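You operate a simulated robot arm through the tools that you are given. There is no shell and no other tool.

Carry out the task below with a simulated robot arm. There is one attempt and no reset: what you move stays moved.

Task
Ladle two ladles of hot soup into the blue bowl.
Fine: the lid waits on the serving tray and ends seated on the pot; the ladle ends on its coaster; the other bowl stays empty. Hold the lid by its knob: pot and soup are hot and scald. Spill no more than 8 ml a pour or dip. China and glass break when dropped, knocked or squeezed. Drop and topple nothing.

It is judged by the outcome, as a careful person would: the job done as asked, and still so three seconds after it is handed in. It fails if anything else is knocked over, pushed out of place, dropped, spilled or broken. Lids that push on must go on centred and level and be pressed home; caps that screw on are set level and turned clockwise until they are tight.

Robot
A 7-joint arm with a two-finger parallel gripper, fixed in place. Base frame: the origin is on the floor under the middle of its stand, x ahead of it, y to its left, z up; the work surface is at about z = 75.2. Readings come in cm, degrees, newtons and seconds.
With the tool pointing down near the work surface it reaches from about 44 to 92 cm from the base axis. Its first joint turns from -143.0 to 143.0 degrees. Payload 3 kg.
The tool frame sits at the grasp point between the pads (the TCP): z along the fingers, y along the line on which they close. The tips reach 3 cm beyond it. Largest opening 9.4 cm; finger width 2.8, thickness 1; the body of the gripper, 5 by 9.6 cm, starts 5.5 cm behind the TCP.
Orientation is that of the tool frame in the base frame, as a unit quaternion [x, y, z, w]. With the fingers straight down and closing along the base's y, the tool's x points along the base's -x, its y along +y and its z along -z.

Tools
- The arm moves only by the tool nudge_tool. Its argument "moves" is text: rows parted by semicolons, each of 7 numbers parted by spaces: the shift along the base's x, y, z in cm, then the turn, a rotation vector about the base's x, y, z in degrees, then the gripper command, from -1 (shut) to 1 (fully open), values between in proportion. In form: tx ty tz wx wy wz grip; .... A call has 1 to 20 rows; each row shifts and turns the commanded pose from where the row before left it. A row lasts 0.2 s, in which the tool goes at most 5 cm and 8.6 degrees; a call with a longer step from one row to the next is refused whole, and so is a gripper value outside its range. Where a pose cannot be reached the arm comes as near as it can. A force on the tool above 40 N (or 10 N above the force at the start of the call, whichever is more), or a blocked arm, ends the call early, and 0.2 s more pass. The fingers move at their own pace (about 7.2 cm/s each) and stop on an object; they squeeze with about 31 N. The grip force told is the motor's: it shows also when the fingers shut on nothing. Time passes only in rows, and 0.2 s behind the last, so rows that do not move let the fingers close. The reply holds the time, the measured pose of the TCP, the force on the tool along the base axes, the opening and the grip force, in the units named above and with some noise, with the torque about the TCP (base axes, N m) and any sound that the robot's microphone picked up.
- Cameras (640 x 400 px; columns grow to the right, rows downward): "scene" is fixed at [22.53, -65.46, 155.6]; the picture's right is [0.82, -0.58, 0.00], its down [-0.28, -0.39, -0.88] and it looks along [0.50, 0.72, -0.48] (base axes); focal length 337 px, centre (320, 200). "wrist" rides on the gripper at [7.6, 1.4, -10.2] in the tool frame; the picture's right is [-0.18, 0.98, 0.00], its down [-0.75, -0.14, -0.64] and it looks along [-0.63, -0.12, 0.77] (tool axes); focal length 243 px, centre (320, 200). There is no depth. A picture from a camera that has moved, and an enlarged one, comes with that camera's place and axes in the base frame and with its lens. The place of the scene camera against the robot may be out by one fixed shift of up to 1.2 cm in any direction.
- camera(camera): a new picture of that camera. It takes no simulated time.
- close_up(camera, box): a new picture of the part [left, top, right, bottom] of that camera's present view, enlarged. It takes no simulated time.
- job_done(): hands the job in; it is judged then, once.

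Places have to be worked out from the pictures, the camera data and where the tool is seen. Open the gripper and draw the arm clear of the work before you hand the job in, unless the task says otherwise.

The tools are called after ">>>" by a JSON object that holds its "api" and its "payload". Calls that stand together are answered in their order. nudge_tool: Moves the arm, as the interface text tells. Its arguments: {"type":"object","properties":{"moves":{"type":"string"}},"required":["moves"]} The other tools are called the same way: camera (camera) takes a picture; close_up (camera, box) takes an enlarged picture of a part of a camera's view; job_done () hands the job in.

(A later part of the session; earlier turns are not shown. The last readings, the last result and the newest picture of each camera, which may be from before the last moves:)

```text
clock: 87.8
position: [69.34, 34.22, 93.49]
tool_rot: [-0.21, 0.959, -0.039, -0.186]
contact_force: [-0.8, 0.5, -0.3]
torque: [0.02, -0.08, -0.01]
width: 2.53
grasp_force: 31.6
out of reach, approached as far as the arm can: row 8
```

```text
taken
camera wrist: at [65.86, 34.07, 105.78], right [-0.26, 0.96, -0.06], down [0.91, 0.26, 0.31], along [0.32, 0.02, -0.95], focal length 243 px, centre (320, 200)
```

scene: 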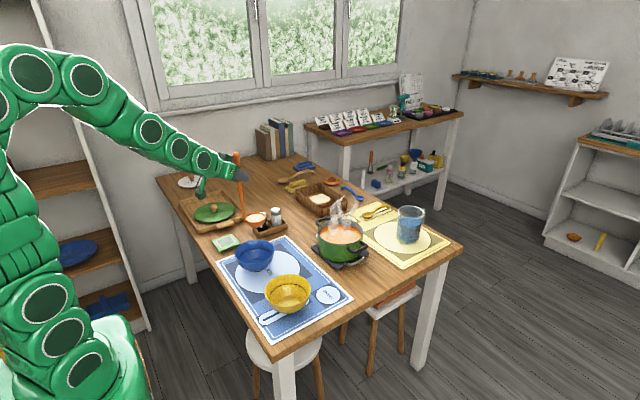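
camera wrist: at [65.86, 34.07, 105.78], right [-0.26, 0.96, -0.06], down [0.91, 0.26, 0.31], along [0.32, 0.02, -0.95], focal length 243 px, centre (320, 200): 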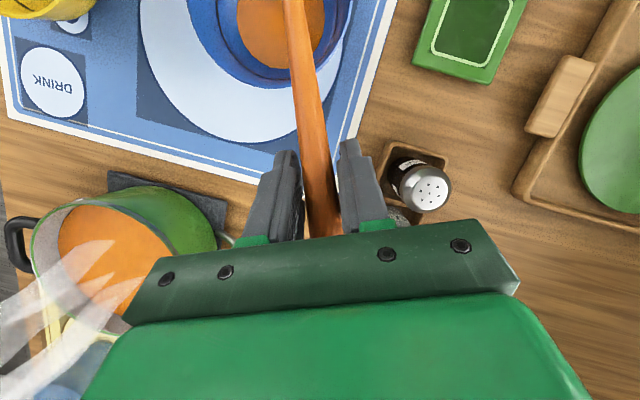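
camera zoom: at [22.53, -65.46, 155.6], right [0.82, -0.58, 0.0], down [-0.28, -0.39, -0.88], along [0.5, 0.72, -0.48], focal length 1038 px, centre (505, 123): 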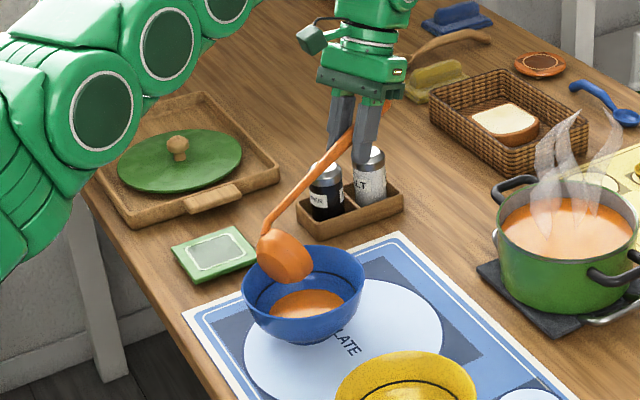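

The stream has stopped and the soup sits in the blue bowl. The arm is at its tilt limit (about 77°), which is enough to empty the ladle. I raise the ladle and turn it back upright over the bowl.

>>> {"api": "nudge_tool", "payload": {"moves": "0 0 0.6 0 0 0 -1; 0 0 1 0 0 0 -1; -0.62 -0.29 1 2.02 -4.4 0 -1; -0.62 -0.29 1 2.02 -4.4 0 -1; -0.62 -0.29 1 2.02 -4.4 0 -1; -0.62 -0.29 1 2.02 -4.4 0 -1; -0.62 -0.29 1 2.02 -4.4 0 -1; -0.62 -0.29 1 2.02 -4.4 0 -1; -0.62 -0.29 1 2.02 -4.4 0 -1; -0.62 -0.29 1 2.02 -4.4 0 -1; -0.62 -0.29 1 2.02 -4.4 0 -1; -0.62 -0.29 1 2.02 -4.4 0 -1; -0.62 -0.29 1 2.02 -4.4 0 -1; -0.62 -0.29 1 2.02 -4.4 0 -1; -0.62 -0.29 1 2.02 -4.4 0 -1; -0.62 -0.29 1 2.02 -4.4 0 -1; -0.62 -0.29 1 2.02 -4.4 0 -1; -0.62 -0.29 1 2.02 -4.4 0 -1; 0 0 0 0 0 0 -1"}}

>>> {"api": "camera", "payload": {"camera": "scene"}}

>>> {"api": "close_up", "payload": {"camera": "scene", "box": [200, 130, 340, 290]}}

```text
clock: 91.8
position: [59.54, 29.55, 109.34]
tool_rot: [-0.193, 0.874, 0.097, 0.435]
contact_force: [0.3, -0.6, -0.5]
torque: [-0.02, 0.01, 0.0]
width: 2.51
grasp_force: 30.8
out of reach, approached as far as the arm can: row 1, 2
```

```text
taken
```

scene: 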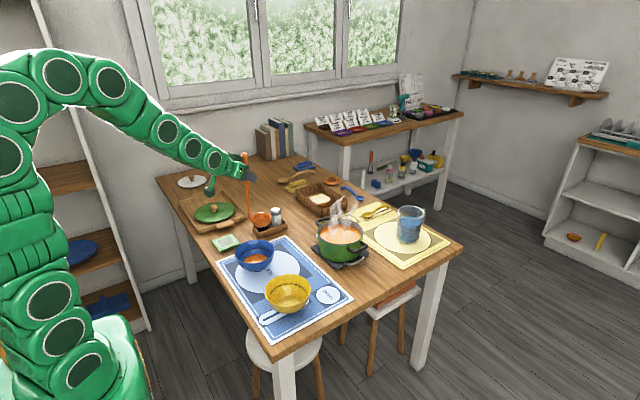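

```text
2.50 times, centred on (270, 210) of scene
camera zoom: at [22.53, -65.46, 155.6], right [0.82, -0.58, 0.0], down [-0.28, -0.39, -0.88], along [0.5, 0.72, -0.48], focal length 843 px, centre (445, 175)
```

zoom: 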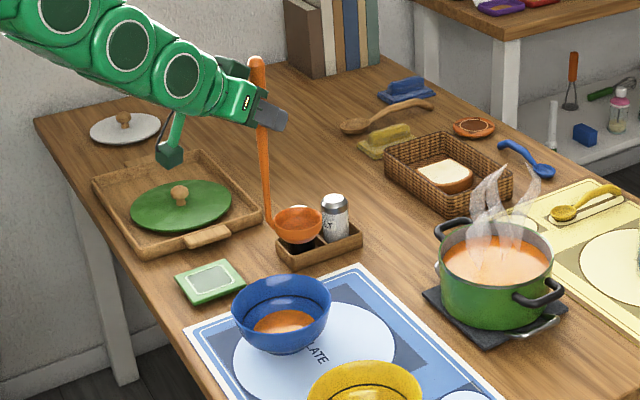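

The ladle is empty and nearly upright (about 2.4° short), with the first ladleful in the blue bowl. I correct the tilt and return to above the pot for the second scoop.

>>> {"api": "nudge_tool", "payload": {"moves": "0 0 0.4 1.01 -2.17 0 -1; 1.2 -0.6 0.2 0 0 -0.8 -1; 1.83 -0.94 0.1 0 0 -1.2 -1; 1.83 -0.94 0.1 0 0 -1.2 -1; 1.83 -0.94 0.1 0 0 -1.2 -1; 1.83 -0.94 0.1 0 0 -1.2 -1; 1.83 -0.94 0.1 0 0 -1.2 -1; 1.83 -0.94 0.1 0 0 -1.2 -1; 1.83 -0.94 0.1 0 0 -1.2 -1; 1.83 -0.94 0.1 0 0 -1.2 -1; 1.83 -0.94 0 0 0 -1.2 -1; 1.83 -0.94 0 0 0 -1.2 -1; 1.83 -0.94 0 0 0 -1.2 -1; 1.83 -0.94 0 0 0 -1.2 -1; 0 0 0 0 0 0 -1; 0 0 0 0 0 0 -1"}}

>>> {"api": "close_up", "payload": {"camera": "scene", "box": [290, 160, 390, 280]}}

>>> {"api": "close_up", "payload": {"camera": "scene", "box": [200, 210, 300, 290]}}

```text
clock: 95.2
position: [82.68, 17.7, 110.62]
tool_rot: [-0.076, 0.883, 0.04, 0.462]
contact_force: [0.4, 0.7, -0.3]
torque: [0.02, 0.01, 0.0]
width: 2.48
grasp_force: 31.0
```

```text
3.33 times, centred on (340, 220) of scene
camera zoom: at [22.53, -65.46, 155.6], right [0.82, -0.58, 0.0], down [-0.28, -0.39, -0.88], along [0.5, 0.72, -0.48], focal length 1124 px, centre (253, 133)
```

zoom: 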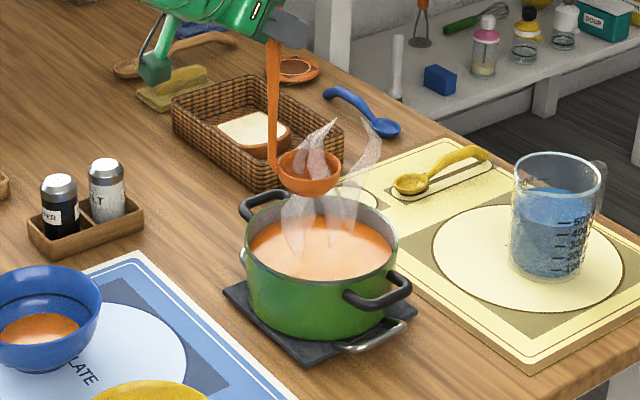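

```text
5.00 times, centred on (250, 250) of scene
camera zoom: at [22.53, -65.46, 155.6], right [0.82, -0.58, 0.0], down [-0.28, -0.39, -0.88], along [0.5, 0.72, -0.48], focal length 1686 px, centre (670, -50)
```

zoom: 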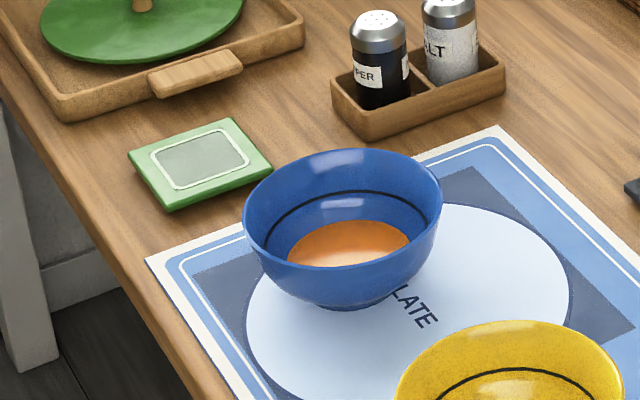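

No spills are visible and the ladle is back at the same spot over the pot. I lower for the second dip just as before.

>>> {"api": "nudge_tool", "payload": {"moves": "0 0 -0.6 0 0 0 -1; 0 0 -1 0 0 0 -1; 0 0 -1 0 0 0 -1; 0 0 -1 0 0 0 -1; 0 0 -1 0 0 0 -1; 0 0 -1 0 0 0 -1; 0 0 -1 0 0 0 -1; 0 0 -0.8 0 0 0 -1; 0 0 -0.6 0 0 0 -1; 0 0 -0.6 0 0 0 -1; 0 0 -0.6 0 0 0 -1; 0 0 -0.6 0 0 0 -1; 0 0 -0.6 0 0 0 -1; 0 0 -0.6 0 0 0 -1; 0 0 -0.5 0 0 0 -1; 0 0 -0.5 0 0 0 -1; 0 0 -0.3 0 0 0 -1; 0 0 0 0 0 0 -1; 0 0 0 0 0 0 -1"}}

>>> {"api": "close_up", "payload": {"camera": "scene", "box": [300, 190, 380, 275]}}

```text
clock: 99.2
position: [82.59, 17.85, 98.48]
tool_rot: [-0.075, 0.883, 0.039, 0.463]
contact_force: [0.3, -0.5, -1.9]
torque: [0.0, 0.05, 0.01]
width: 2.55
grasp_force: 31.6
```

```text
4.71 times, centred on (340, 232) of scene
camera zoom: at [22.53, -65.46, 155.6], right [0.82, -0.58, 0.0], down [-0.28, -0.39, -0.88], along [0.5, 0.72, -0.48], focal length 1587 px, centre (226, 47)
```

zoom: 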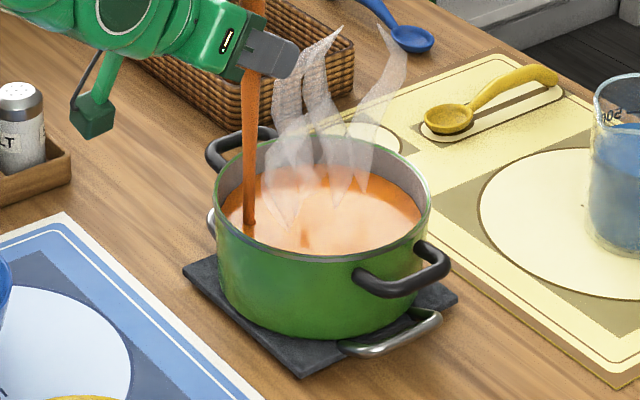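

A bit of the ladle's rim seems to be right at the surface, so I lower another 0.7 cm, let it fill, then lift slowly as before.

>>> {"api": "nudge_tool", "payload": {"moves": "0 0 -0.4 0 0 0 -1; 0 0 -0.3 0 0 0 -1; 0 0 0 0 0 0 -1; 0 0 0 0 0 0 -1"}}

>>> {"api": "close_up", "payload": {"camera": "scene", "box": [300, 190, 380, 275]}}

```text
clock: 100.2
position: [82.52, 17.75, 97.59]
tool_rot: [-0.075, 0.883, 0.039, 0.462]
contact_force: [-0.1, -0.2, -1.7]
torque: [0.03, 0.01, 0.01]
width: 2.55
grasp_force: 31.1
```

```text
4.71 times, centred on (340, 232) of scene
camera zoom: at [22.53, -65.46, 155.6], right [0.82, -0.58, 0.0], down [-0.28, -0.39, -0.88], along [0.5, 0.72, -0.48], focal length 1587 px, centre (226, 47)
```

zoom: 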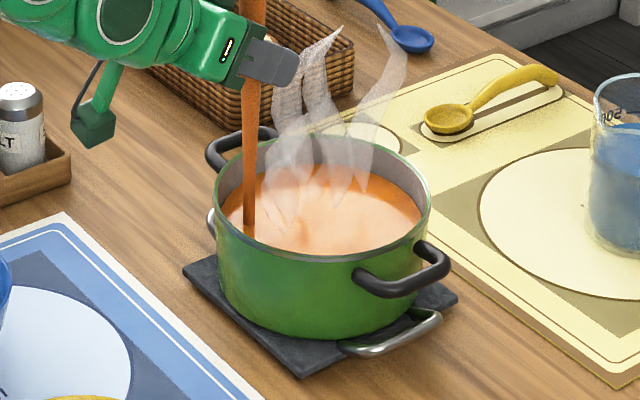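

The ladle is fully under now with no contact. I lift it slowly, level, out of the soup.

>>> {"api": "nudge_tool", "payload": {"moves": "0 0 0.15 0 0 0 -1; 0 0 0.25 0 0 0 -1; 0 0 0.3 0 0 0 -1; 0 0 0.3 0 0 0 -1; 0 0 0.3 0 0 0 -1; 0 0 0.3 0 0 0 -1; 0 0 0.3 0 0 0 -1; 0 0 0.3 0 0 0 -1; 0 0 0.3 0 0 0 -1; 0 0 0.3 0 0 0 -1; 0 0 0.3 0 0 0 -1; 0 0 0.3 0 0 0 -1; 0 0 0.4 0 0 0 -1; 0 0 0.4 0 0 0 -1; 0 0 0.4 0 0 0 -1; 0 0 0.3 0 0 0 -1; 0 0 0.15 0 0 0 -1; 0 0 0 0 0 0 -1"}}

>>> {"api": "close_up", "payload": {"camera": "scene", "box": [300, 190, 380, 275]}}

```text
clock: 104.0
position: [82.63, 17.81, 102.59]
tool_rot: [-0.075, 0.883, 0.039, 0.463]
contact_force: [0.1, -0.2, -0.8]
torque: [0.04, 0.03, 0.0]
width: 2.53
grasp_force: 30.7
```

```text
4.71 times, centred on (340, 232) of scene
camera zoom: at [22.53, -65.46, 155.6], right [0.82, -0.58, 0.0], down [-0.28, -0.39, -0.88], along [0.5, 0.72, -0.48], focal length 1587 px, centre (226, 47)
```

zoom: 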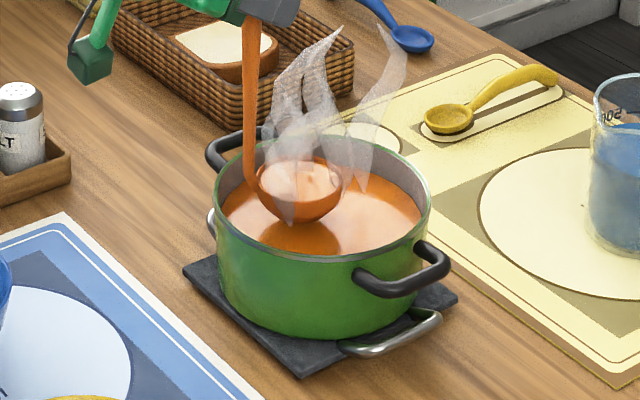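

The ladle is full again. I lift it clear of the pot with the same gentle ramp as before.

>>> {"api": "nudge_tool", "payload": {"moves": "0 0 0.2 0 0 0 -1; 0 0 0.4 0 0 0 -1; 0 0 0.6 0 0 0 -1; 0 0 0.8 0 0 0 -1; 0 0 0.8 0 0 0 -1; 0 0 0.8 0 0 0 -1; 0 0 0.8 0 0 0 -1; 0 0 0.8 0 0 0 -1; 0 0 0.8 0 0 0 -1; 0 0 0.8 0 0 0 -1; 0 0 0.6 0 0 0 -1; 0 0 0.4 0 0 0 -1; 0 0 0.2 0 0 0 -1; 0 0 0 0 0 0 -1; 0 0 0 0 0 0 -1"}}

>>> {"api": "close_up", "payload": {"camera": "scene", "box": [290, 160, 390, 280]}}

```text
clock: 107.2
position: [82.57, 17.7, 110.75]
tool_rot: [-0.075, 0.883, 0.039, 0.462]
contact_force: [0.2, -0.1, -0.6]
torque: [-0.01, 0.05, 0.0]
width: 2.55
grasp_force: 30.6
```

```text
3.33 times, centred on (340, 220) of scene
camera zoom: at [22.53, -65.46, 155.6], right [0.82, -0.58, 0.0], down [-0.28, -0.39, -0.88], along [0.5, 0.72, -0.48], focal length 1124 px, centre (253, 133)
```

zoom: 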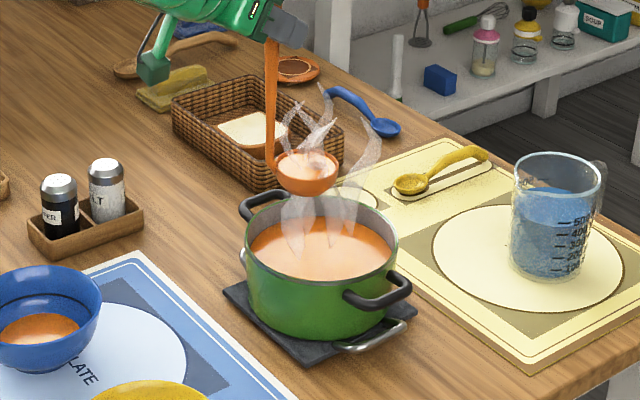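

The second ladleful is steady at z≈110.7. I carry it toward the blue bowl at the same gentle pace, first half.

>>> {"api": "nudge_tool", "payload": {"moves": "-0.28 0.11 0 0 0 0.3 -1; -0.56 0.22 0 0 0 0.45 -1; -0.84 0.33 0 0 0 0.5 -1; -0.985 0.392 0 0 0 0.5 -1; -0.985 0.392 0 0 0 0.5 -1; -0.985 0.392 0 0 0 0.5 -1; -0.985 0.392 0 0 0 0.5 -1; -0.985 0.392 0 0 0 0.5 -1; -0.985 0.392 0 0 0 0.5 -1; -0.985 0.392 0 0 0 0.5 -1; -0.985 0.392 0 0 0 0.5 -1; -0.985 0.392 0 0 0 0.5 -1; -0.985 0.392 0 0 0 0.5 -1; -0.84 0.33 0 0 0 0.5 -1; -0.56 0.22 0 0 0 0.45 -1; -0.28 0.11 0 0 0 0.3 -1; 0 0 0 0 0 0 -1"}}

>>> {"api": "camera", "payload": {"camera": "scene"}}

```text
clock: 110.8
position: [69.32, 22.97, 110.7]
tool_rot: [-0.133, 0.876, 0.07, 0.459]
contact_force: [0.7, 0.8, -1.4]
torque: [0.02, 0.0, -0.01]
width: 2.52
grasp_force: 30.8
```

```text
taken
```

scene: 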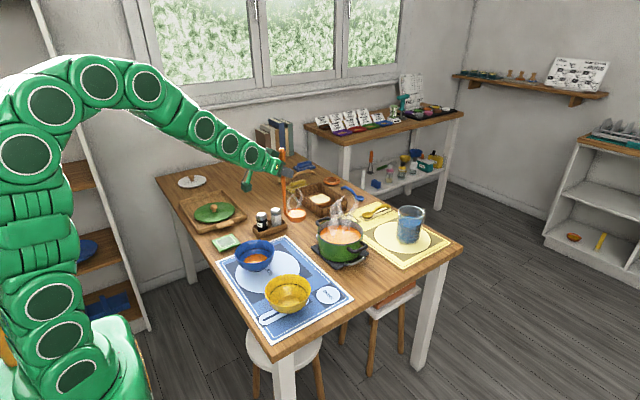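

Still steady. I carry on with the second half of the way to the same start position over the blue bowl.

>>> {"api": "nudge_tool", "payload": {"moves": "-0.28 0.11 0 0 0 0.3 -1; -0.55 0.22 0 0 0 0.45 -1; -0.82 0.34 0 0 0 0.5 -1; -0.96 0.4 0 0 0 0.5 -1; -0.96 0.4 0 0 0 0.5 -1; -0.96 0.4 0 0 0 0.5 -1; -0.96 0.4 0 0 0 0.5 -1; -0.96 0.4 0 0 0 0.5 -1; -0.96 0.4 0 0 0 0.5 -1; -0.96 0.4 0 0 0 0.5 -1; -0.96 0.4 0 0 0 0.5 -1; -0.96 0.4 0 0 0 0.5 -1; -0.96 0.4 0 0 0 0.5 -1; -0.82 0.34 0 0 0 0.5 -1; -0.55 0.22 0 0 0 0.45 -1; -0.28 0.11 0 0 0 0.3 -1; 0 0 0 0 0 0 -1"}}

>>> {"api": "close_up", "payload": {"camera": "scene", "box": [200, 160, 320, 290]}}

```text
clock: 114.4
position: [56.5, 28.34, 110.8]
tool_rot: [-0.189, 0.866, 0.099, 0.453]
contact_force: [0.5, 0.8, -1.3]
torque: [0.02, 0.06, 0.01]
width: 2.56
grasp_force: 30.6
```

```text
3.08 times, centred on (260, 225) of scene
camera zoom: at [22.53, -65.46, 155.6], right [0.82, -0.58, 0.0], down [-0.28, -0.39, -0.88], along [0.5, 0.72, -0.48], focal length 1038 px, centre (505, 123)
```

zoom: 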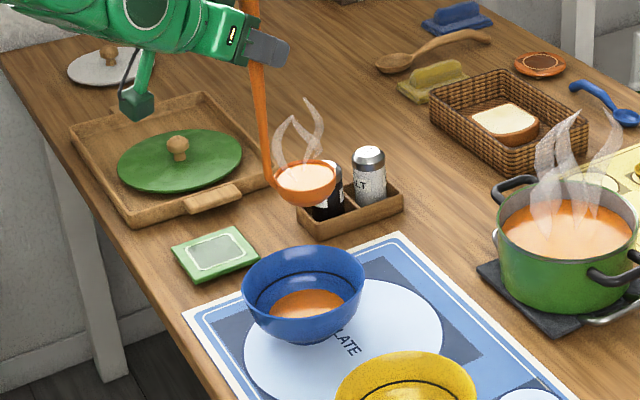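

The ladle is full, level and back at the same start pose. I lower it over the blue bowl as in the first pour.

>>> {"api": "nudge_tool", "payload": {"moves": "0 0 -0.2 0 0 0 -1; 0 0 -0.4 0 0 0 -1; 0 0 -0.6 0 0 0 -1; 0 0 -0.7 0 0 0 -1; 0 0 -0.7 0 0 0 -1; 0 0 -0.7 0 0 0 -1; 0 0 -0.7 0 0 0 -1; 0 0 -0.7 0 0 0 -1; 0 0 -0.6 0 0 0 -1; 0 0 -0.4 0 0 0 -1; 0 0 -0.2 0 0 0 -1; 0 0 0 0 0 0 -1; 0 0 0 0 0 0 -1"}}

>>> {"api": "close_up", "payload": {"camera": "scene", "box": [200, 160, 320, 290]}}

```text
clock: 117.2
position: [56.35, 28.33, 104.93]
tool_rot: [-0.189, 0.865, 0.099, 0.453]
contact_force: [0.8, 0.1, -1.4]
torque: [-0.01, 0.07, 0.05]
width: 2.53
grasp_force: 31.5
```

```text
3.08 times, centred on (260, 225) of scene
camera zoom: at [22.53, -65.46, 155.6], right [0.82, -0.58, 0.0], down [-0.28, -0.39, -0.88], along [0.5, 0.72, -0.48], focal length 1038 px, centre (505, 123)
```

zoom: 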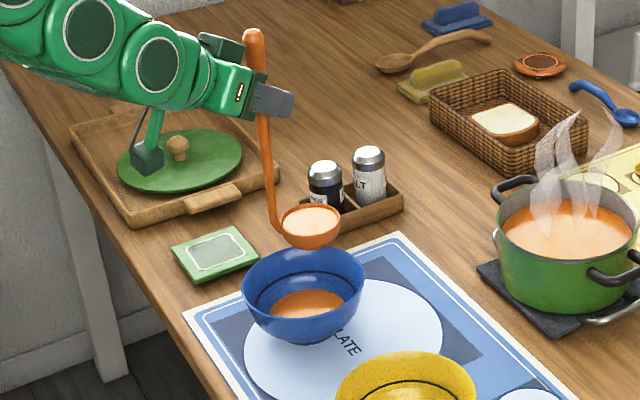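

The position matches the first pour. I start tilting the second ladleful the same way.

>>> {"api": "nudge_tool", "payload": {"moves": "0 0 0 -1.045 2.271 0 -1; 0 0 0 -1.045 2.271 0 -1; 0 0 -0.12 -1.045 2.271 0 -1; 0 0 -0.12 -1.045 2.271 0 -1; 0 0 -0.14 -1.045 2.271 0 -1; 0 0 -0.14 -1.045 2.271 0 -1; 0 0 0 0 0 0 -1"}}

>>> {"api": "close_up", "payload": {"camera": "scene", "box": [200, 160, 320, 290]}}

```text
clock: 118.8
position: [56.46, 28.25, 104.48]
tool_rot: [-0.202, 0.917, 0.075, 0.337]
contact_force: [-0.1, 0.6, -1.3]
torque: [0.05, -0.02, 0.01]
width: 2.55
grasp_force: 31.3
```

```text
3.08 times, centred on (260, 225) of scene
camera zoom: at [22.53, -65.46, 155.6], right [0.82, -0.58, 0.0], down [-0.28, -0.39, -0.88], along [0.5, 0.72, -0.48], focal length 1038 px, centre (505, 123)
```

zoom: 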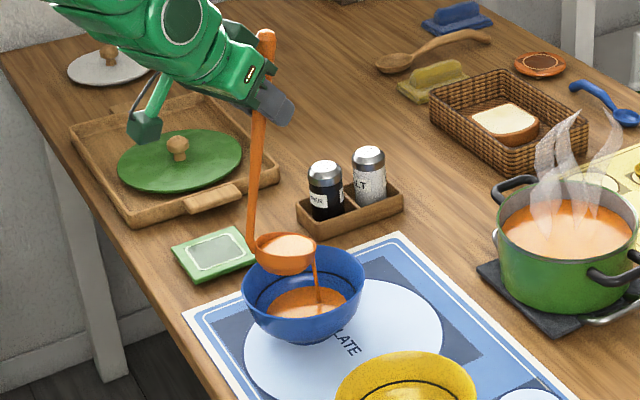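

The stream is again landing inside the blue bowl. I continue tilting with the same outward compensation.

>>> {"api": "nudge_tool", "payload": {"moves": "0 0 -0.2 -1.045 2.271 0 -1; 0 0 -0.21 -1.045 2.271 0 -1; 0.545 0.251 -0.25 -1.045 2.271 0 -1; 0.545 0.251 -0.27 -1.045 2.271 0 -1; 0.68 0.314 -0.32 -1.045 2.271 0 -1; 0.68 0.314 -0.33 -1.045 2.271 0 -1; 0.655 0.3 -0.33 -1.045 2.271 0 -1; 0.655 0.3 -0.33 -1.045 2.271 0 -1; 0 0 0 0 0 0 -1"}}

>>> {"api": "close_up", "payload": {"camera": "scene", "box": [200, 160, 320, 290]}}

```text
clock: 120.8
position: [60.39, 29.98, 102.19]
tool_rot: [-0.21, 0.961, 0.039, 0.173]
contact_force: [-0.5, -0.8, -0.9]
torque: [0.07, -0.05, 0.02]
width: 2.53
grasp_force: 31.1
```

```text
3.08 times, centred on (260, 225) of scene
camera zoom: at [22.53, -65.46, 155.6], right [0.82, -0.58, 0.0], down [-0.28, -0.39, -0.88], along [0.5, 0.72, -0.48], focal length 1038 px, centre (505, 123)
```

zoom: 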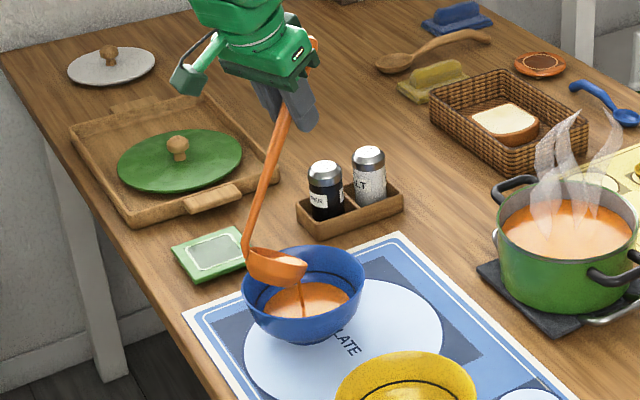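

The pour is going cleanly. I tilt on to about 60° with the lip kept over the bowl.

>>> {"api": "nudge_tool", "payload": {"moves": "0.66 0.303 -0.34 -1.045 2.271 0 -1; 0.66 0.303 -0.34 -1.045 2.271 0 -1; 0.636 0.293 -0.39 -1.045 2.271 0 -1; 0.636 0.293 -0.39 -1.045 2.271 0 -1; 0.59 0.272 -0.445 -1.045 2.271 0 -1; 0.59 0.272 -0.445 -1.045 2.271 0 -1; 0.59 0.272 -0.49 -1.045 2.271 0 -1; 0.59 0.272 -0.49 -1.045 2.271 0 -1; 0.545 0.251 -0.535 -1.045 2.271 0 -1; 0.545 0.251 -0.535 -1.045 2.271 0 -1; 0 0 0 0 0 0 -1"}}

>>> {"api": "close_up", "payload": {"camera": "scene", "box": [200, 160, 320, 290]}}

```text
clock: 123.2
position: [66.46, 32.72, 97.64]
tool_rot: [-0.214, 0.976, -0.008, -0.039]
contact_force: [-0.4, 0.4, -0.9]
torque: [0.06, -0.08, 0.01]
width: 2.5
grasp_force: 30.7
```

```text
3.08 times, centred on (260, 225) of scene
camera zoom: at [22.53, -65.46, 155.6], right [0.82, -0.58, 0.0], down [-0.28, -0.39, -0.88], along [0.5, 0.72, -0.48], focal length 1038 px, centre (505, 123)
```

zoom: 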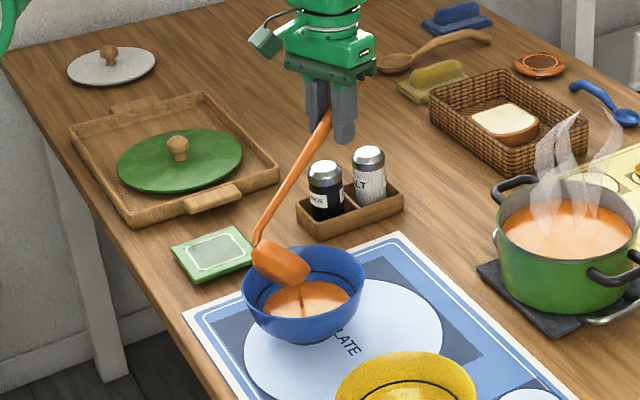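

A thin stream remains. I tilt on to about 77° and hold so the ladle drains fully.

>>> {"api": "nudge_tool", "payload": {"moves": "0.5 0.23 -0.57 -1.045 2.271 0 -1; 0.5 0.23 -0.57 -1.045 2.271 0 -1; 0.454 0.209 -0.61 -1.045 2.271 0 -1; 0.454 0.209 -0.61 -1.045 2.271 0 -1; 0.41 0.188 -0.6 -1.045 2.271 0 -1; 0.41 0.188 -0.6 -1.045 2.271 0 -1; 0.363 0.167 -0.5 -1.045 2.271 0 -1; 0 0 0 0 0 0 -1; 0 0 0 0 0 0 -1; 0 0 0 0 0 0 -1; 0 0 0 0 0 0 -1; 0 0 0 0 0 0 -1; 0 0 0 0 0 0 -1; 0 0 0 0 0 0 -1"}}

>>> {"api": "close_up", "payload": {"camera": "scene", "box": [200, 160, 320, 290]}}

```text
clock: 126.2
position: [69.46, 34.08, 93.7]
tool_rot: [-0.209, 0.959, -0.039, -0.188]
contact_force: [-0.2, -0.4, -1.1]
torque: [0.06, -0.11, 0.01]
width: 2.53
grasp_force: 31.0
```

```text
3.08 times, centred on (260, 225) of scene
camera zoom: at [22.53, -65.46, 155.6], right [0.82, -0.58, 0.0], down [-0.28, -0.39, -0.88], along [0.5, 0.72, -0.48], focal length 1038 px, centre (505, 123)
```

zoom: 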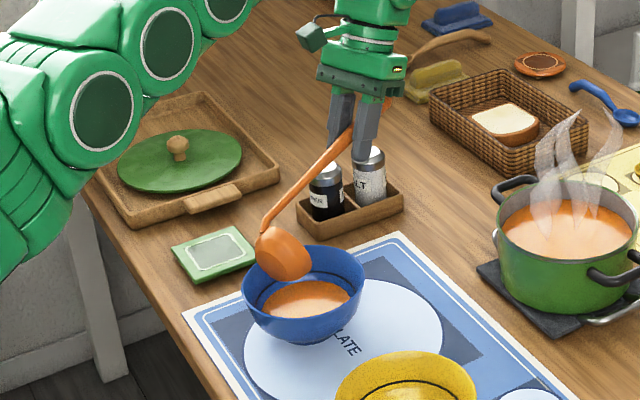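

The second ladleful is in the bowl and the stream has stopped. I raise the ladle and turn it upright again over the bowl.

>>> {"api": "nudge_tool", "payload": {"moves": "0 0 0.8 0 0 0 -1; -0.62 -0.29 1 2.02 -4.4 0 -1; -0.62 -0.29 1 2.02 -4.4 0 -1; -0.62 -0.29 1 2.02 -4.4 0 -1; -0.62 -0.29 1 2.02 -4.4 0 -1; -0.62 -0.29 1 2.02 -4.4 0 -1; -0.62 -0.29 1 2.02 -4.4 0 -1; -0.62 -0.29 1 2.02 -4.4 0 -1; -0.62 -0.29 1 2.02 -4.4 0 -1; -0.62 -0.29 1 2.02 -4.4 0 -1; -0.62 -0.29 1 2.02 -4.4 0 -1; -0.62 -0.29 1 2.02 -4.4 0 -1; -0.62 -0.29 1 2.02 -4.4 0 -1; -0.62 -0.29 1 2.02 -4.4 0 -1; -0.62 -0.29 1 2.02 -4.4 0 -1; -0.62 -0.29 1 2.02 -4.4 0 -1; -0.62 -0.29 1 2.02 -4.4 0 -1; 0 0 0 0 0 0 -1; 0 0 0 0 0 0 -1"}}

>>> {"api": "close_up", "payload": {"camera": "scene", "box": [200, 130, 340, 290]}}

>>> {"api": "close_up", "payload": {"camera": "scene", "box": [200, 210, 300, 290]}}

```text
clock: 130.2
position: [59.51, 29.56, 110.44]
tool_rot: [-0.189, 0.865, 0.1, 0.454]
contact_force: [0.0, -0.2, -0.9]
torque: [-0.01, 0.03, 0.0]
width: 2.55
grasp_force: 30.9
```

```text
2.50 times, centred on (270, 210) of scene
camera zoom: at [22.53, -65.46, 155.6], right [0.82, -0.58, 0.0], down [-0.28, -0.39, -0.88], along [0.5, 0.72, -0.48], focal length 843 px, centre (445, 175)
```

zoom: 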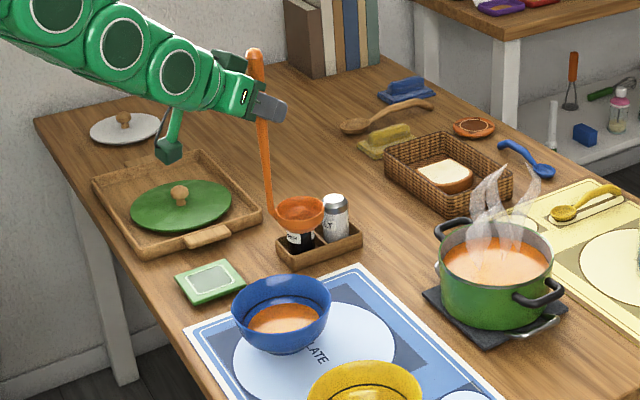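

```text
5.00 times, centred on (250, 250) of scene
camera zoom: at [22.53, -65.46, 155.6], right [0.82, -0.58, 0.0], down [-0.28, -0.39, -0.88], along [0.5, 0.72, -0.48], focal length 1686 px, centre (670, -50)
```

zoom: 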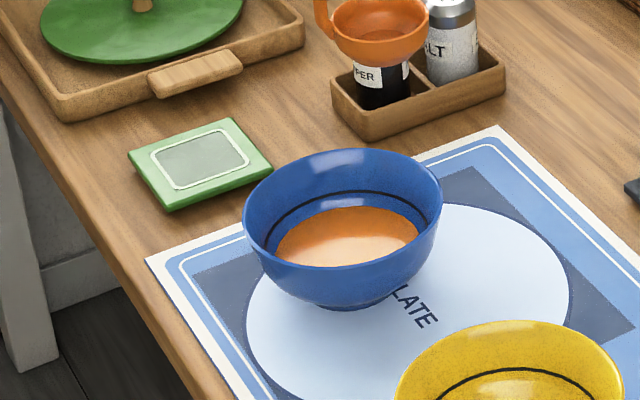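

Two ladlefuls are in the blue bowl, and the yellow bowl is clean and empty. The ladle is upright at the original tilt, so I carry it back above the coaster and turn the yaw back to the original 40°.

>>> {"api": "nudge_tool", "payload": {"moves": "-0.5 0.8 0 0 0 0.8 -1; -0.95 1.49 0 0 0 1.53 -1; -0.95 1.49 0 0 0 1.53 -1; -0.95 1.49 0 0 0 1.53 -1; -0.95 1.49 0 0 0 1.53 -1; -0.95 1.49 0 0 0 1.53 -1; -0.95 1.49 0 0 0 1.53 -1; -0.95 1.49 0 0 0 1.53 -1; -0.95 1.49 0 0 0 1.53 -1; -0.95 1.49 0 0 0 1.53 -1; -0.4 0.7 0 0 0 0.7 -1; 0 0 0 0 0 0 -1; 0 0 0 0 0 0 -1"}}

>>> {"api": "close_up", "payload": {"camera": "scene", "box": [160, 130, 260, 260]}}

>>> {"api": "camera", "payload": {"camera": "wrist"}}

```text
clock: 133.0
position: [49.99, 44.56, 110.23]
tool_rot: [-0.304, 0.832, 0.16, 0.436]
contact_force: [-0.1, 0.4, -1.4]
torque: [0.0, 0.02, 0.01]
width: 2.5
grasp_force: 30.9
```

```text
3.08 times, centred on (210, 195) of scene
camera zoom: at [22.53, -65.46, 155.6], right [0.82, -0.58, 0.0], down [-0.28, -0.39, -0.88], along [0.5, 0.72, -0.48], focal length 1038 px, centre (658, 215)
```

zoom: 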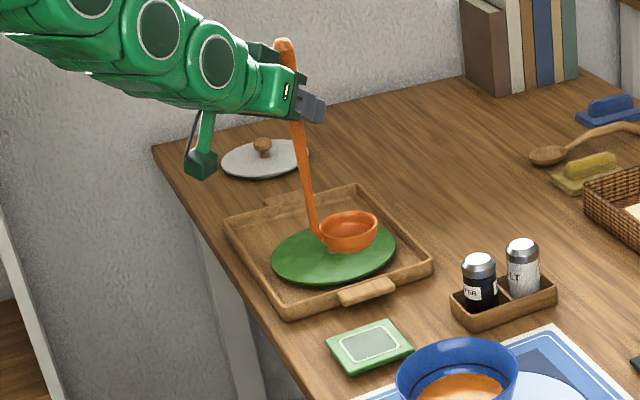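

```text
taken
camera wrist: at [39.26, 37.32, 109.96], right [-0.55, 0.82, 0.15], down [0.01, -0.17, 0.98], along [0.83, 0.55, 0.08], focal length 243 px, centre (320, 200)
```

wrist: 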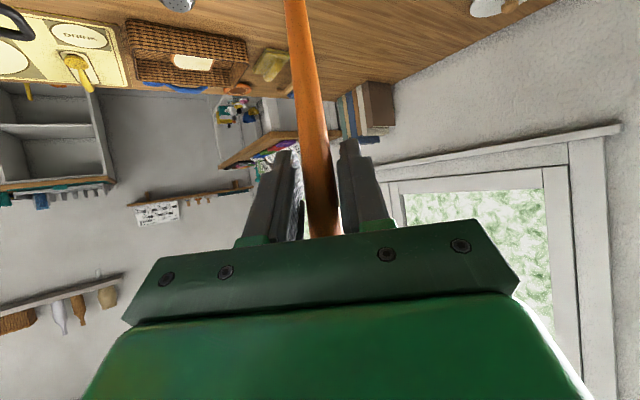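

The pose matches the pick-up pose. I lower straight down to just above the coaster.

>>> {"api": "nudge_tool", "payload": {"moves": "0 0 -0.8 0 0 0 -1; 0 0 -1.2 0 0 0 -1; 0 0 -1.2 0 0 0 -1; 0 0 -1.2 0 0 0 -1; 0 0 -1.2 0 0 0 -1; 0 0 -1.2 0 0 0 -1; 0 0 -1.2 0 0 0 -1; 0 0 -1.2 0 0 0 -1; 0 0 -1.2 0 0 0 -1; 0 0 -1 0 0 0 -1; 0 0 -0.8 0 0 0 -1; 0 0 -0.5 0 0 0 -1; 0 0 0 0 0 0 -1"}}

>>> {"api": "close_up", "payload": {"camera": "scene", "box": [170, 170, 250, 250]}}

```text
clock: 135.8
position: [50.0, 44.51, 97.72]
tool_rot: [-0.303, 0.832, 0.159, 0.437]
contact_force: [-0.3, -1.0, -0.9]
torque: [0.0, -0.01, 0.04]
width: 2.51
grasp_force: 31.0
```

```text
5.00 times, centred on (210, 210) of scene
camera zoom: at [22.53, -65.46, 155.6], right [0.82, -0.58, 0.0], down [-0.28, -0.39, -0.88], along [0.5, 0.72, -0.48], focal length 1686 px, centre (870, 150)
```

zoom: 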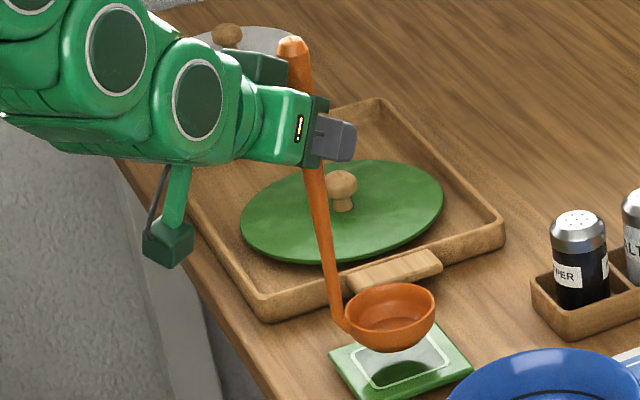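

The ladle hovers right above the coaster in the original alignment. I lower the last 2 cm gently.

>>> {"api": "nudge_tool", "payload": {"moves": "0 0 -0.4 0 0 0 -1; 0 0 -0.4 0 0 0 -1; 0 0 -0.4 0 0 0 -1; 0 0 -0.3 0 0 0 -1; 0 0 -0.2 0 0 0 -1; 0 0 0 0 0 0 -1"}}

>>> {"api": "close_up", "payload": {"camera": "scene", "box": [170, 170, 250, 250]}}

```text
clock: 137.2
position: [49.99, 44.57, 96.08]
tool_rot: [-0.303, 0.832, 0.159, 0.437]
contact_force: [-0.1, 0.3, -0.3]
torque: [0.0, 0.07, -0.01]
width: 2.51
grasp_force: 30.2
```

```text
5.00 times, centred on (210, 210) of scene
camera zoom: at [22.53, -65.46, 155.6], right [0.82, -0.58, 0.0], down [-0.28, -0.39, -0.88], along [0.5, 0.72, -0.48], focal length 1686 px, centre (870, 150)
```

zoom: 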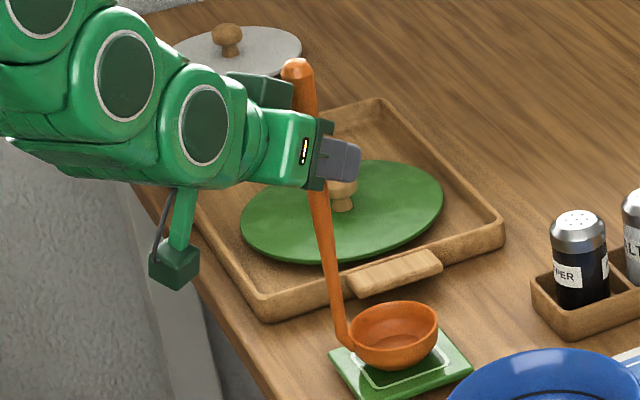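

It is nearly down, about 0.3 cm above its original place. I lower in tiny steps and watch the force.

>>> {"api": "nudge_tool", "payload": {"moves": "0 0 -0.15 0 0 0 -1; 0 0 -0.15 0 0 0 -1; 0 0 0 0 0 0 -1"}}

>>> {"api": "close_up", "payload": {"camera": "scene", "box": [180, 190, 250, 250]}}

```text
clock: 138.0
position: [50.0, 44.53, 95.81]
tool_rot: [-0.304, 0.831, 0.161, 0.437]
contact_force: [-3.1, 1.8, 17.2]
torque: [0.15, -0.31, 0.01]
width: 2.54
grasp_force: 31.0
```

```text
6.67 times, centred on (215, 220) of scene
camera zoom: at [22.53, -65.46, 155.6], right [0.82, -0.58, 0.0], down [-0.28, -0.39, -0.88], along [0.5, 0.72, -0.48], focal length 2248 px, centre (1020, 67)
```

zoom: 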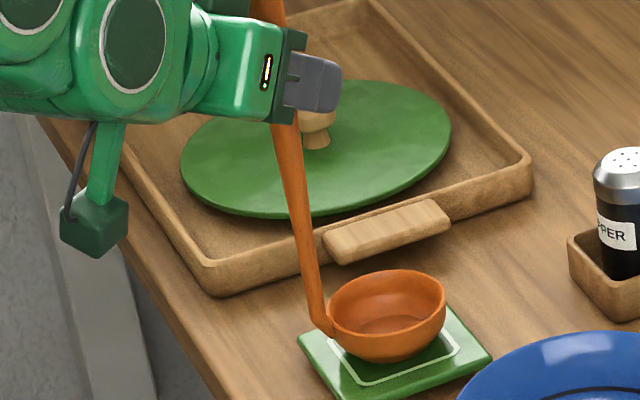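

The ladle is in contact with the coaster at 17 N. I ease off a little so it stands without load, then check the force before releasing.

>>> {"api": "nudge_tool", "payload": {"moves": "0 0 0.1 0 0 0 -1; 0 0 0.03 0 0 0 -1; 0 0 0 0 0 0 -1; 0 0 0 0 0 0 -1"}}

```text
clock: 139.0
position: [50.12, 44.37, 95.84]
tool_rot: [-0.303, 0.832, 0.159, 0.436]
contact_force: [-1.3, 0.4, 7.5]
torque: [-0.09, 0.02, 0.0]
width: 2.51
grasp_force: 31.0
```

There is still about 7 N of downward load. I raise another 0.06 cm and then open the fingers gradually.

>>> {"api": "nudge_tool", "payload": {"moves": "0 0 0.06 0 0 0 -1; 0 0 0 0 0 0 -1; 0 0 0 0 0 0 -0.4; 0 0 0 0 0 0 -0.3; 0 0 0 0 0 0 -0.1; 0 0 0 0 0 0 -0.1"}}

>>> {"api": "close_up", "payload": {"camera": "scene", "box": [170, 170, 250, 250]}}

>>> {"api": "close_up", "payload": {"camera": "wrist", "box": [230, 100, 420, 240]}}

```text
clock: 140.4
position: [50.03, 44.36, 95.87]
tool_rot: [-0.303, 0.832, 0.159, 0.437]
contact_force: [-0.1, -0.1, -1.3]
torque: [0.02, 0.02, 0.02]
width: 4.24
grasp_force: 0.1
```

```text
5.00 times, centred on (210, 210) of scene
camera zoom: at [22.53, -65.46, 155.6], right [0.82, -0.58, 0.0], down [-0.28, -0.39, -0.88], along [0.5, 0.72, -0.48], focal length 1686 px, centre (870, 150)
```

zoom: 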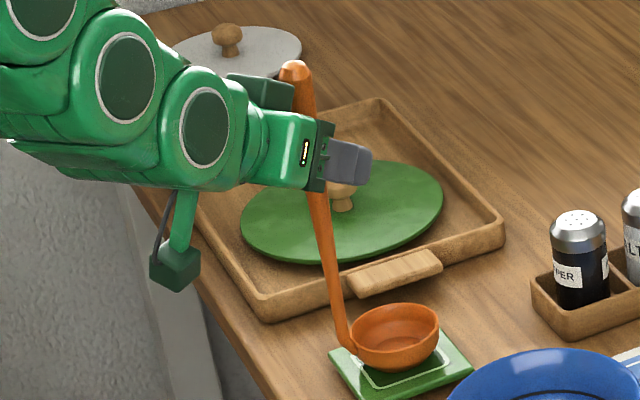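

```text
2.86 times, centred on (325, 170) of wrist
camera zoom: at [39.35, 37.25, 95.53], right [-0.55, 0.82, 0.15], down [0.01, -0.17, 0.98], along [0.83, 0.55, 0.08], focal length 693 px, centre (306, 286)
```

zoom: 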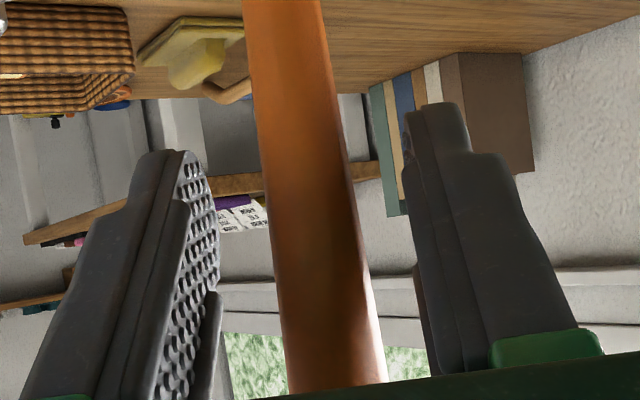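

The ladle stands upright on its coaster exactly as at the start. I open fully and back out along the approach path.

>>> {"api": "nudge_tool", "payload": {"moves": "0 0 0 0 0 0 0.4; 0 0 0 0 0 0 1; 0 0 0 0 0 0 1; -0.37 -0.28 0.85 0 0 0 1; -0.37 -0.28 0.85 0 0 0 1; -0.37 -0.28 0.85 0 0 0 1; -0.37 -0.28 0.85 0 0 0 1; -0.6 -0.4 0.8 0 0 0 1; -0.6 -0.4 0.8 0 0 0 1; -0.6 -0.4 0.8 0 0 0 1; -0.6 -0.4 0.8 0 0 0 1; -0.3 -0.2 1.5 0 0 0 1; -0.3 -0.2 2 0 0 0 1; -0.3 -0.2 2 0 0 0 1; -0.3 -0.2 2 0 0 0 1; -0.3 -0.2 2 0 0 0 1; 0 0 0 0 0 0 1"}}

>>> {"api": "camera", "payload": {"camera": "scene"}}

>>> {"api": "close_up", "payload": {"camera": "scene", "box": [170, 170, 290, 290]}}

```text
clock: 144.0
position: [44.62, 40.65, 112.0]
tool_rot: [-0.303, 0.832, 0.16, 0.436]
contact_force: [0.1, 0.0, -0.1]
torque: [-0.02, 0.05, -0.03]
width: 9.41
grasp_force: 0.0
```

```text
taken
```

scene: 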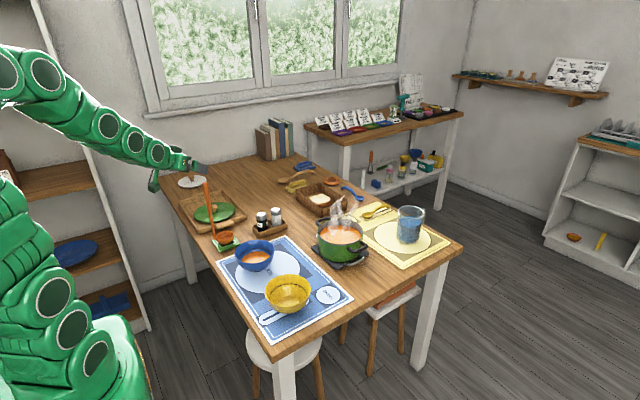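

```text
3.33 times, centred on (230, 230) of scene
camera zoom: at [22.53, -65.46, 155.6], right [0.82, -0.58, 0.0], down [-0.28, -0.39, -0.88], along [0.5, 0.72, -0.48], focal length 1124 px, centre (620, 100)
```

zoom: 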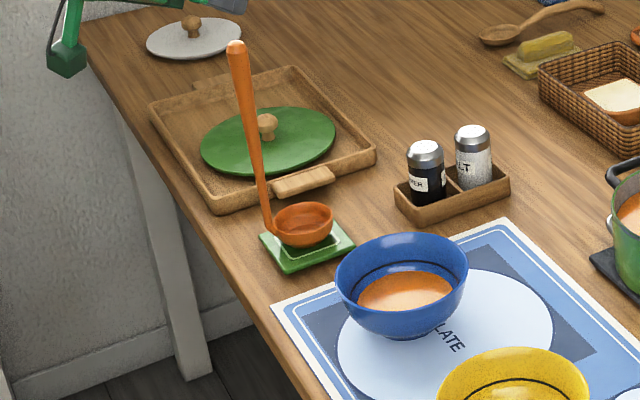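

Everything stands in place: ladle on its coaster, soup in the blue bowl, lid on the tray. I raise the tool and turn it back to pointing straight down.

>>> {"api": "nudge_tool", "payload": {"moves": "-0.6 -0.5 0.8 -4.455 5.307 0 1; -0.6 -0.5 0.8 -4.455 5.307 0 1; -0.6 -0.5 0.8 -4.455 5.307 0 1; -0.6 -0.5 0.8 -4.455 5.307 0 1; -0.6 -0.5 0.8 -4.455 5.307 0 1; -0.6 -0.5 0.8 -4.455 5.307 0 1; -0.6 -0.5 0.8 -4.455 5.307 0 1; -0.6 -0.5 0.8 -4.455 5.307 0 1; 0 0 0 0 0 0 1"}}

>>> {"api": "camera", "payload": {"camera": "wrist"}}

```text
clock: 146.0
position: [40.05, 36.65, 118.42]
tool_rot: [-0.342, 0.94, 0.0, -0.003]
contact_force: [0.2, 1.0, 0.5]
torque: [0.02, 0.0, 0.0]
width: 9.39
grasp_force: 0.1
```

```text
taken
camera wrist: at [33.21, 32.91, 128.83], right [-0.49, 0.87, 0.0], down [0.67, 0.38, 0.64], along [0.56, 0.31, -0.77], focal length 243 px, centre (320, 200)
```

wrist: 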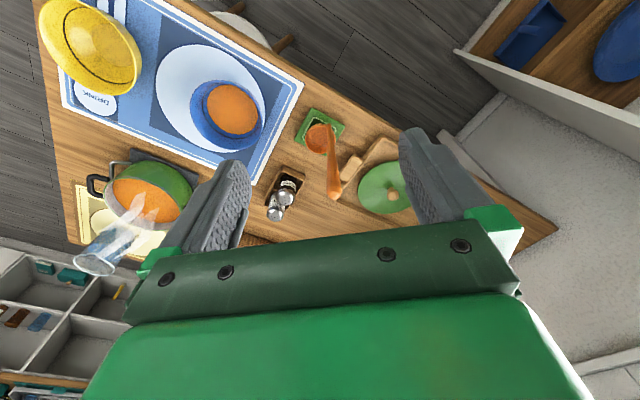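

The tool points down again at yaw 40°. I retrace the earlier path back to the waypoint near the tray, well above the ladle.

>>> {"api": "nudge_tool", "payload": {"moves": "1.2 2.74 -0.09 0 0 0 1; 1.2 2.74 -0.09 0 0 0 1; 1.2 2.74 -0.09 0 0 0 1; 1.2 2.74 -0.09 0 0 0 1; 1.2 2.74 -0.09 0 0 0 1; 1.2 2.74 -0.09 0 0 0 1; 1.2 2.74 -0.09 0 0 0 1; 1.2 2.74 -0.09 0 0 0 1; 1 1.5 -3 0 0 0 1; 0 0 -3 0 0 0 1; 0 0 -3 0 0 0 1; 0 0 0 0 0 0 1; 0 0 0 0 0 0 1"}}

>>> {"api": "camera", "payload": {"camera": "wrist"}}

>>> {"api": "camera", "payload": {"camera": "scene"}}

```text
clock: 148.8
position: [50.58, 60.22, 108.77]
tool_rot: [-0.342, 0.94, 0.001, -0.002]
contact_force: [-0.1, 0.4, -0.5]
torque: [-0.04, -0.02, -0.03]
width: 9.4
grasp_force: 0.1
```

```text
taken
camera wrist: at [43.75, 56.34, 119.18], right [-0.49, 0.87, 0.0], down [0.67, 0.38, 0.64], along [0.56, 0.32, -0.77], focal length 243 px, centre (320, 200)
```

wrist: 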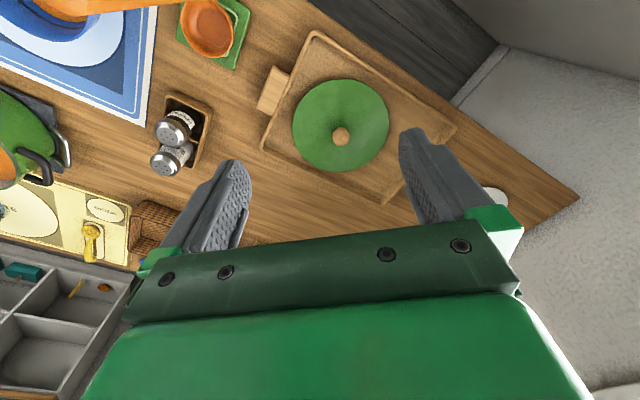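

```text
taken
```

scene: 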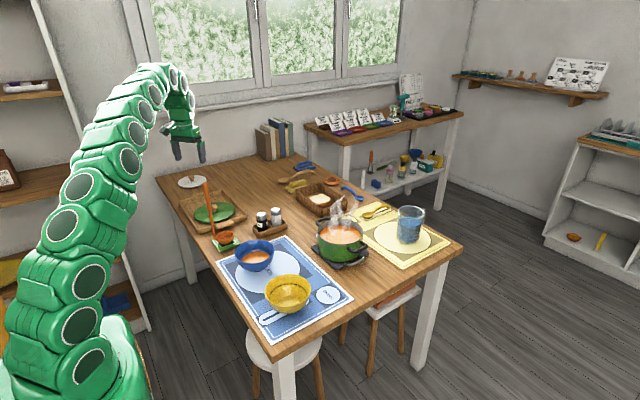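

The path is clear. I retrace the approach outward and down to just above the lid's knob.

>>> {"api": "nudge_tool", "payload": {"moves": "0.62 0.7 -2.2 0 0 0 1; 0.62 0.7 -2.2 0 0 0 1; 0.62 0.7 -2.2 0 0 0 1; 0.62 0.7 -2.2 0 0 0 1; 0.62 0.7 -2.2 0 0 0 1; 0.62 0.7 -2 0 0 0 1; 0.62 0.7 -2 0 0 0 1; 0.62 0.7 -2 0 0 0 1; 0.62 0.7 -1.8 0 0 0 1; 0.62 0.7 -1.8 0 0 0 1; 0.62 0.7 -1.4 0 0 0 1; 0.62 0.7 0 0 0 0 1; 0 0 0 0 0 0 1; 0 0 0 0 0 0 1"}}

>>> {"api": "camera", "payload": {"camera": "wrist"}}

>>> {"api": "close_up", "payload": {"camera": "scene", "box": [170, 160, 250, 250]}}

```text
clock: 151.8
position: [57.82, 68.55, 86.59]
tool_rot: [-0.342, 0.94, 0.001, -0.002]
contact_force: [0.9, -0.4, -0.6]
torque: [-0.01, -0.03, 0.0]
width: 9.41
grasp_force: 0.1
```

```text
taken
camera wrist: at [51.01, 64.74, 96.86], right [-0.49, 0.87, 0.0], down [0.67, 0.38, 0.64], along [0.56, 0.31, -0.77], focal length 243 px, centre (320, 200)
```

wrist: 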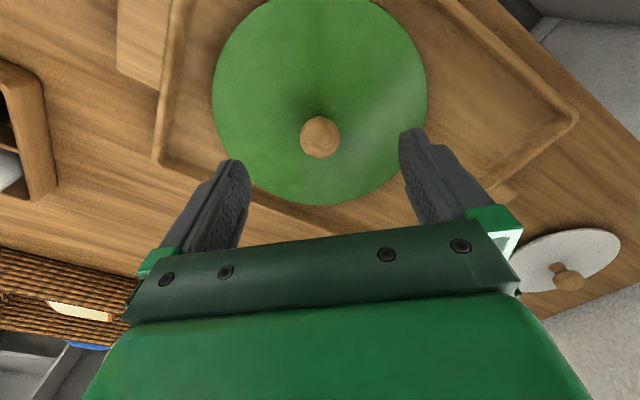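

```text
4.44 times, centred on (210, 205) of scene
camera zoom: at [22.53, -65.46, 155.6], right [0.82, -0.58, 0.0], down [-0.28, -0.39, -0.88], along [0.5, 0.72, -0.48], focal length 1499 px, centre (809, 178)
```

zoom: 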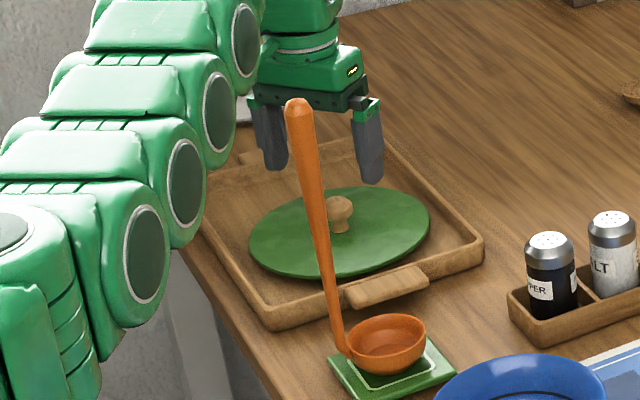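

The knob is centred between the fingers, about 0.25 cm outward. I shift slightly and go down to the same height as when I released it.

>>> {"api": "nudge_tool", "payload": {"moves": "0.1 0.08 -1 0 0 0 1; 0.1 0.07 -1 0 0 0 1; 0 0 -1 0 0 0 1; 0 0 -1 0 0 0 1; 0 0 -1 0 0 0 1; 0 0 -0.5 0 0 0 1; 0 0 -0.35 0 0 0 1; 0 0 0 0 0 0 1; 0 0 0 0 0 0 1"}}

>>> {"api": "camera", "payload": {"camera": "wrist"}}

>>> {"api": "close_up", "payload": {"camera": "scene", "box": [170, 160, 250, 250]}}

```text
clock: 153.8
position: [58.08, 68.85, 80.91]
tool_rot: [-0.342, 0.94, 0.0, -0.002]
contact_force: [0.3, -0.4, 0.3]
torque: [-0.05, -0.02, 0.01]
width: 9.41
grasp_force: 0.1
```

```text
taken
camera wrist: at [51.37, 64.93, 91.19], right [-0.49, 0.87, 0.0], down [0.67, 0.38, 0.64], along [0.56, 0.31, -0.77], focal length 243 px, centre (320, 200)
```

wrist: 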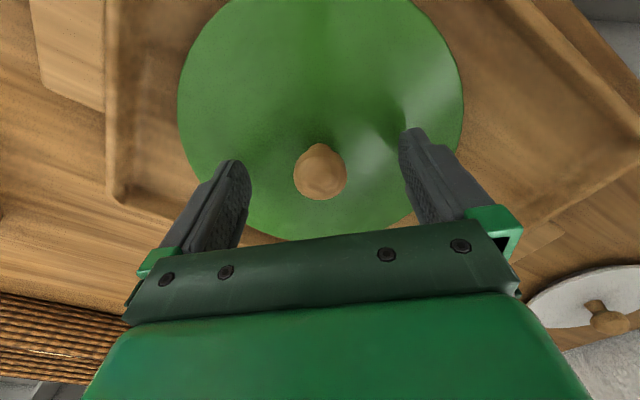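

```text
4.44 times, centred on (210, 205) of scene
camera zoom: at [22.53, -65.46, 155.6], right [0.82, -0.58, 0.0], down [-0.28, -0.39, -0.88], along [0.5, 0.72, -0.48], focal length 1499 px, centre (809, 178)
```

zoom: 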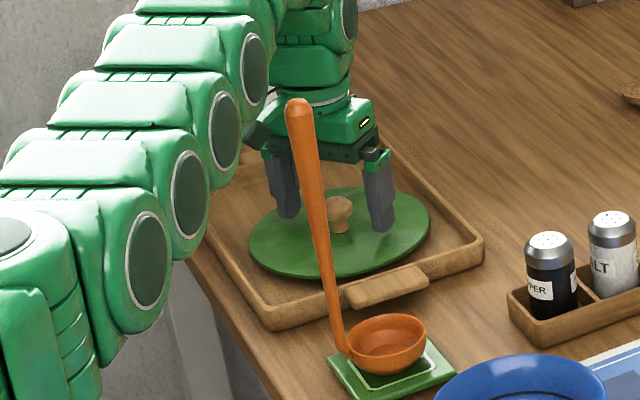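

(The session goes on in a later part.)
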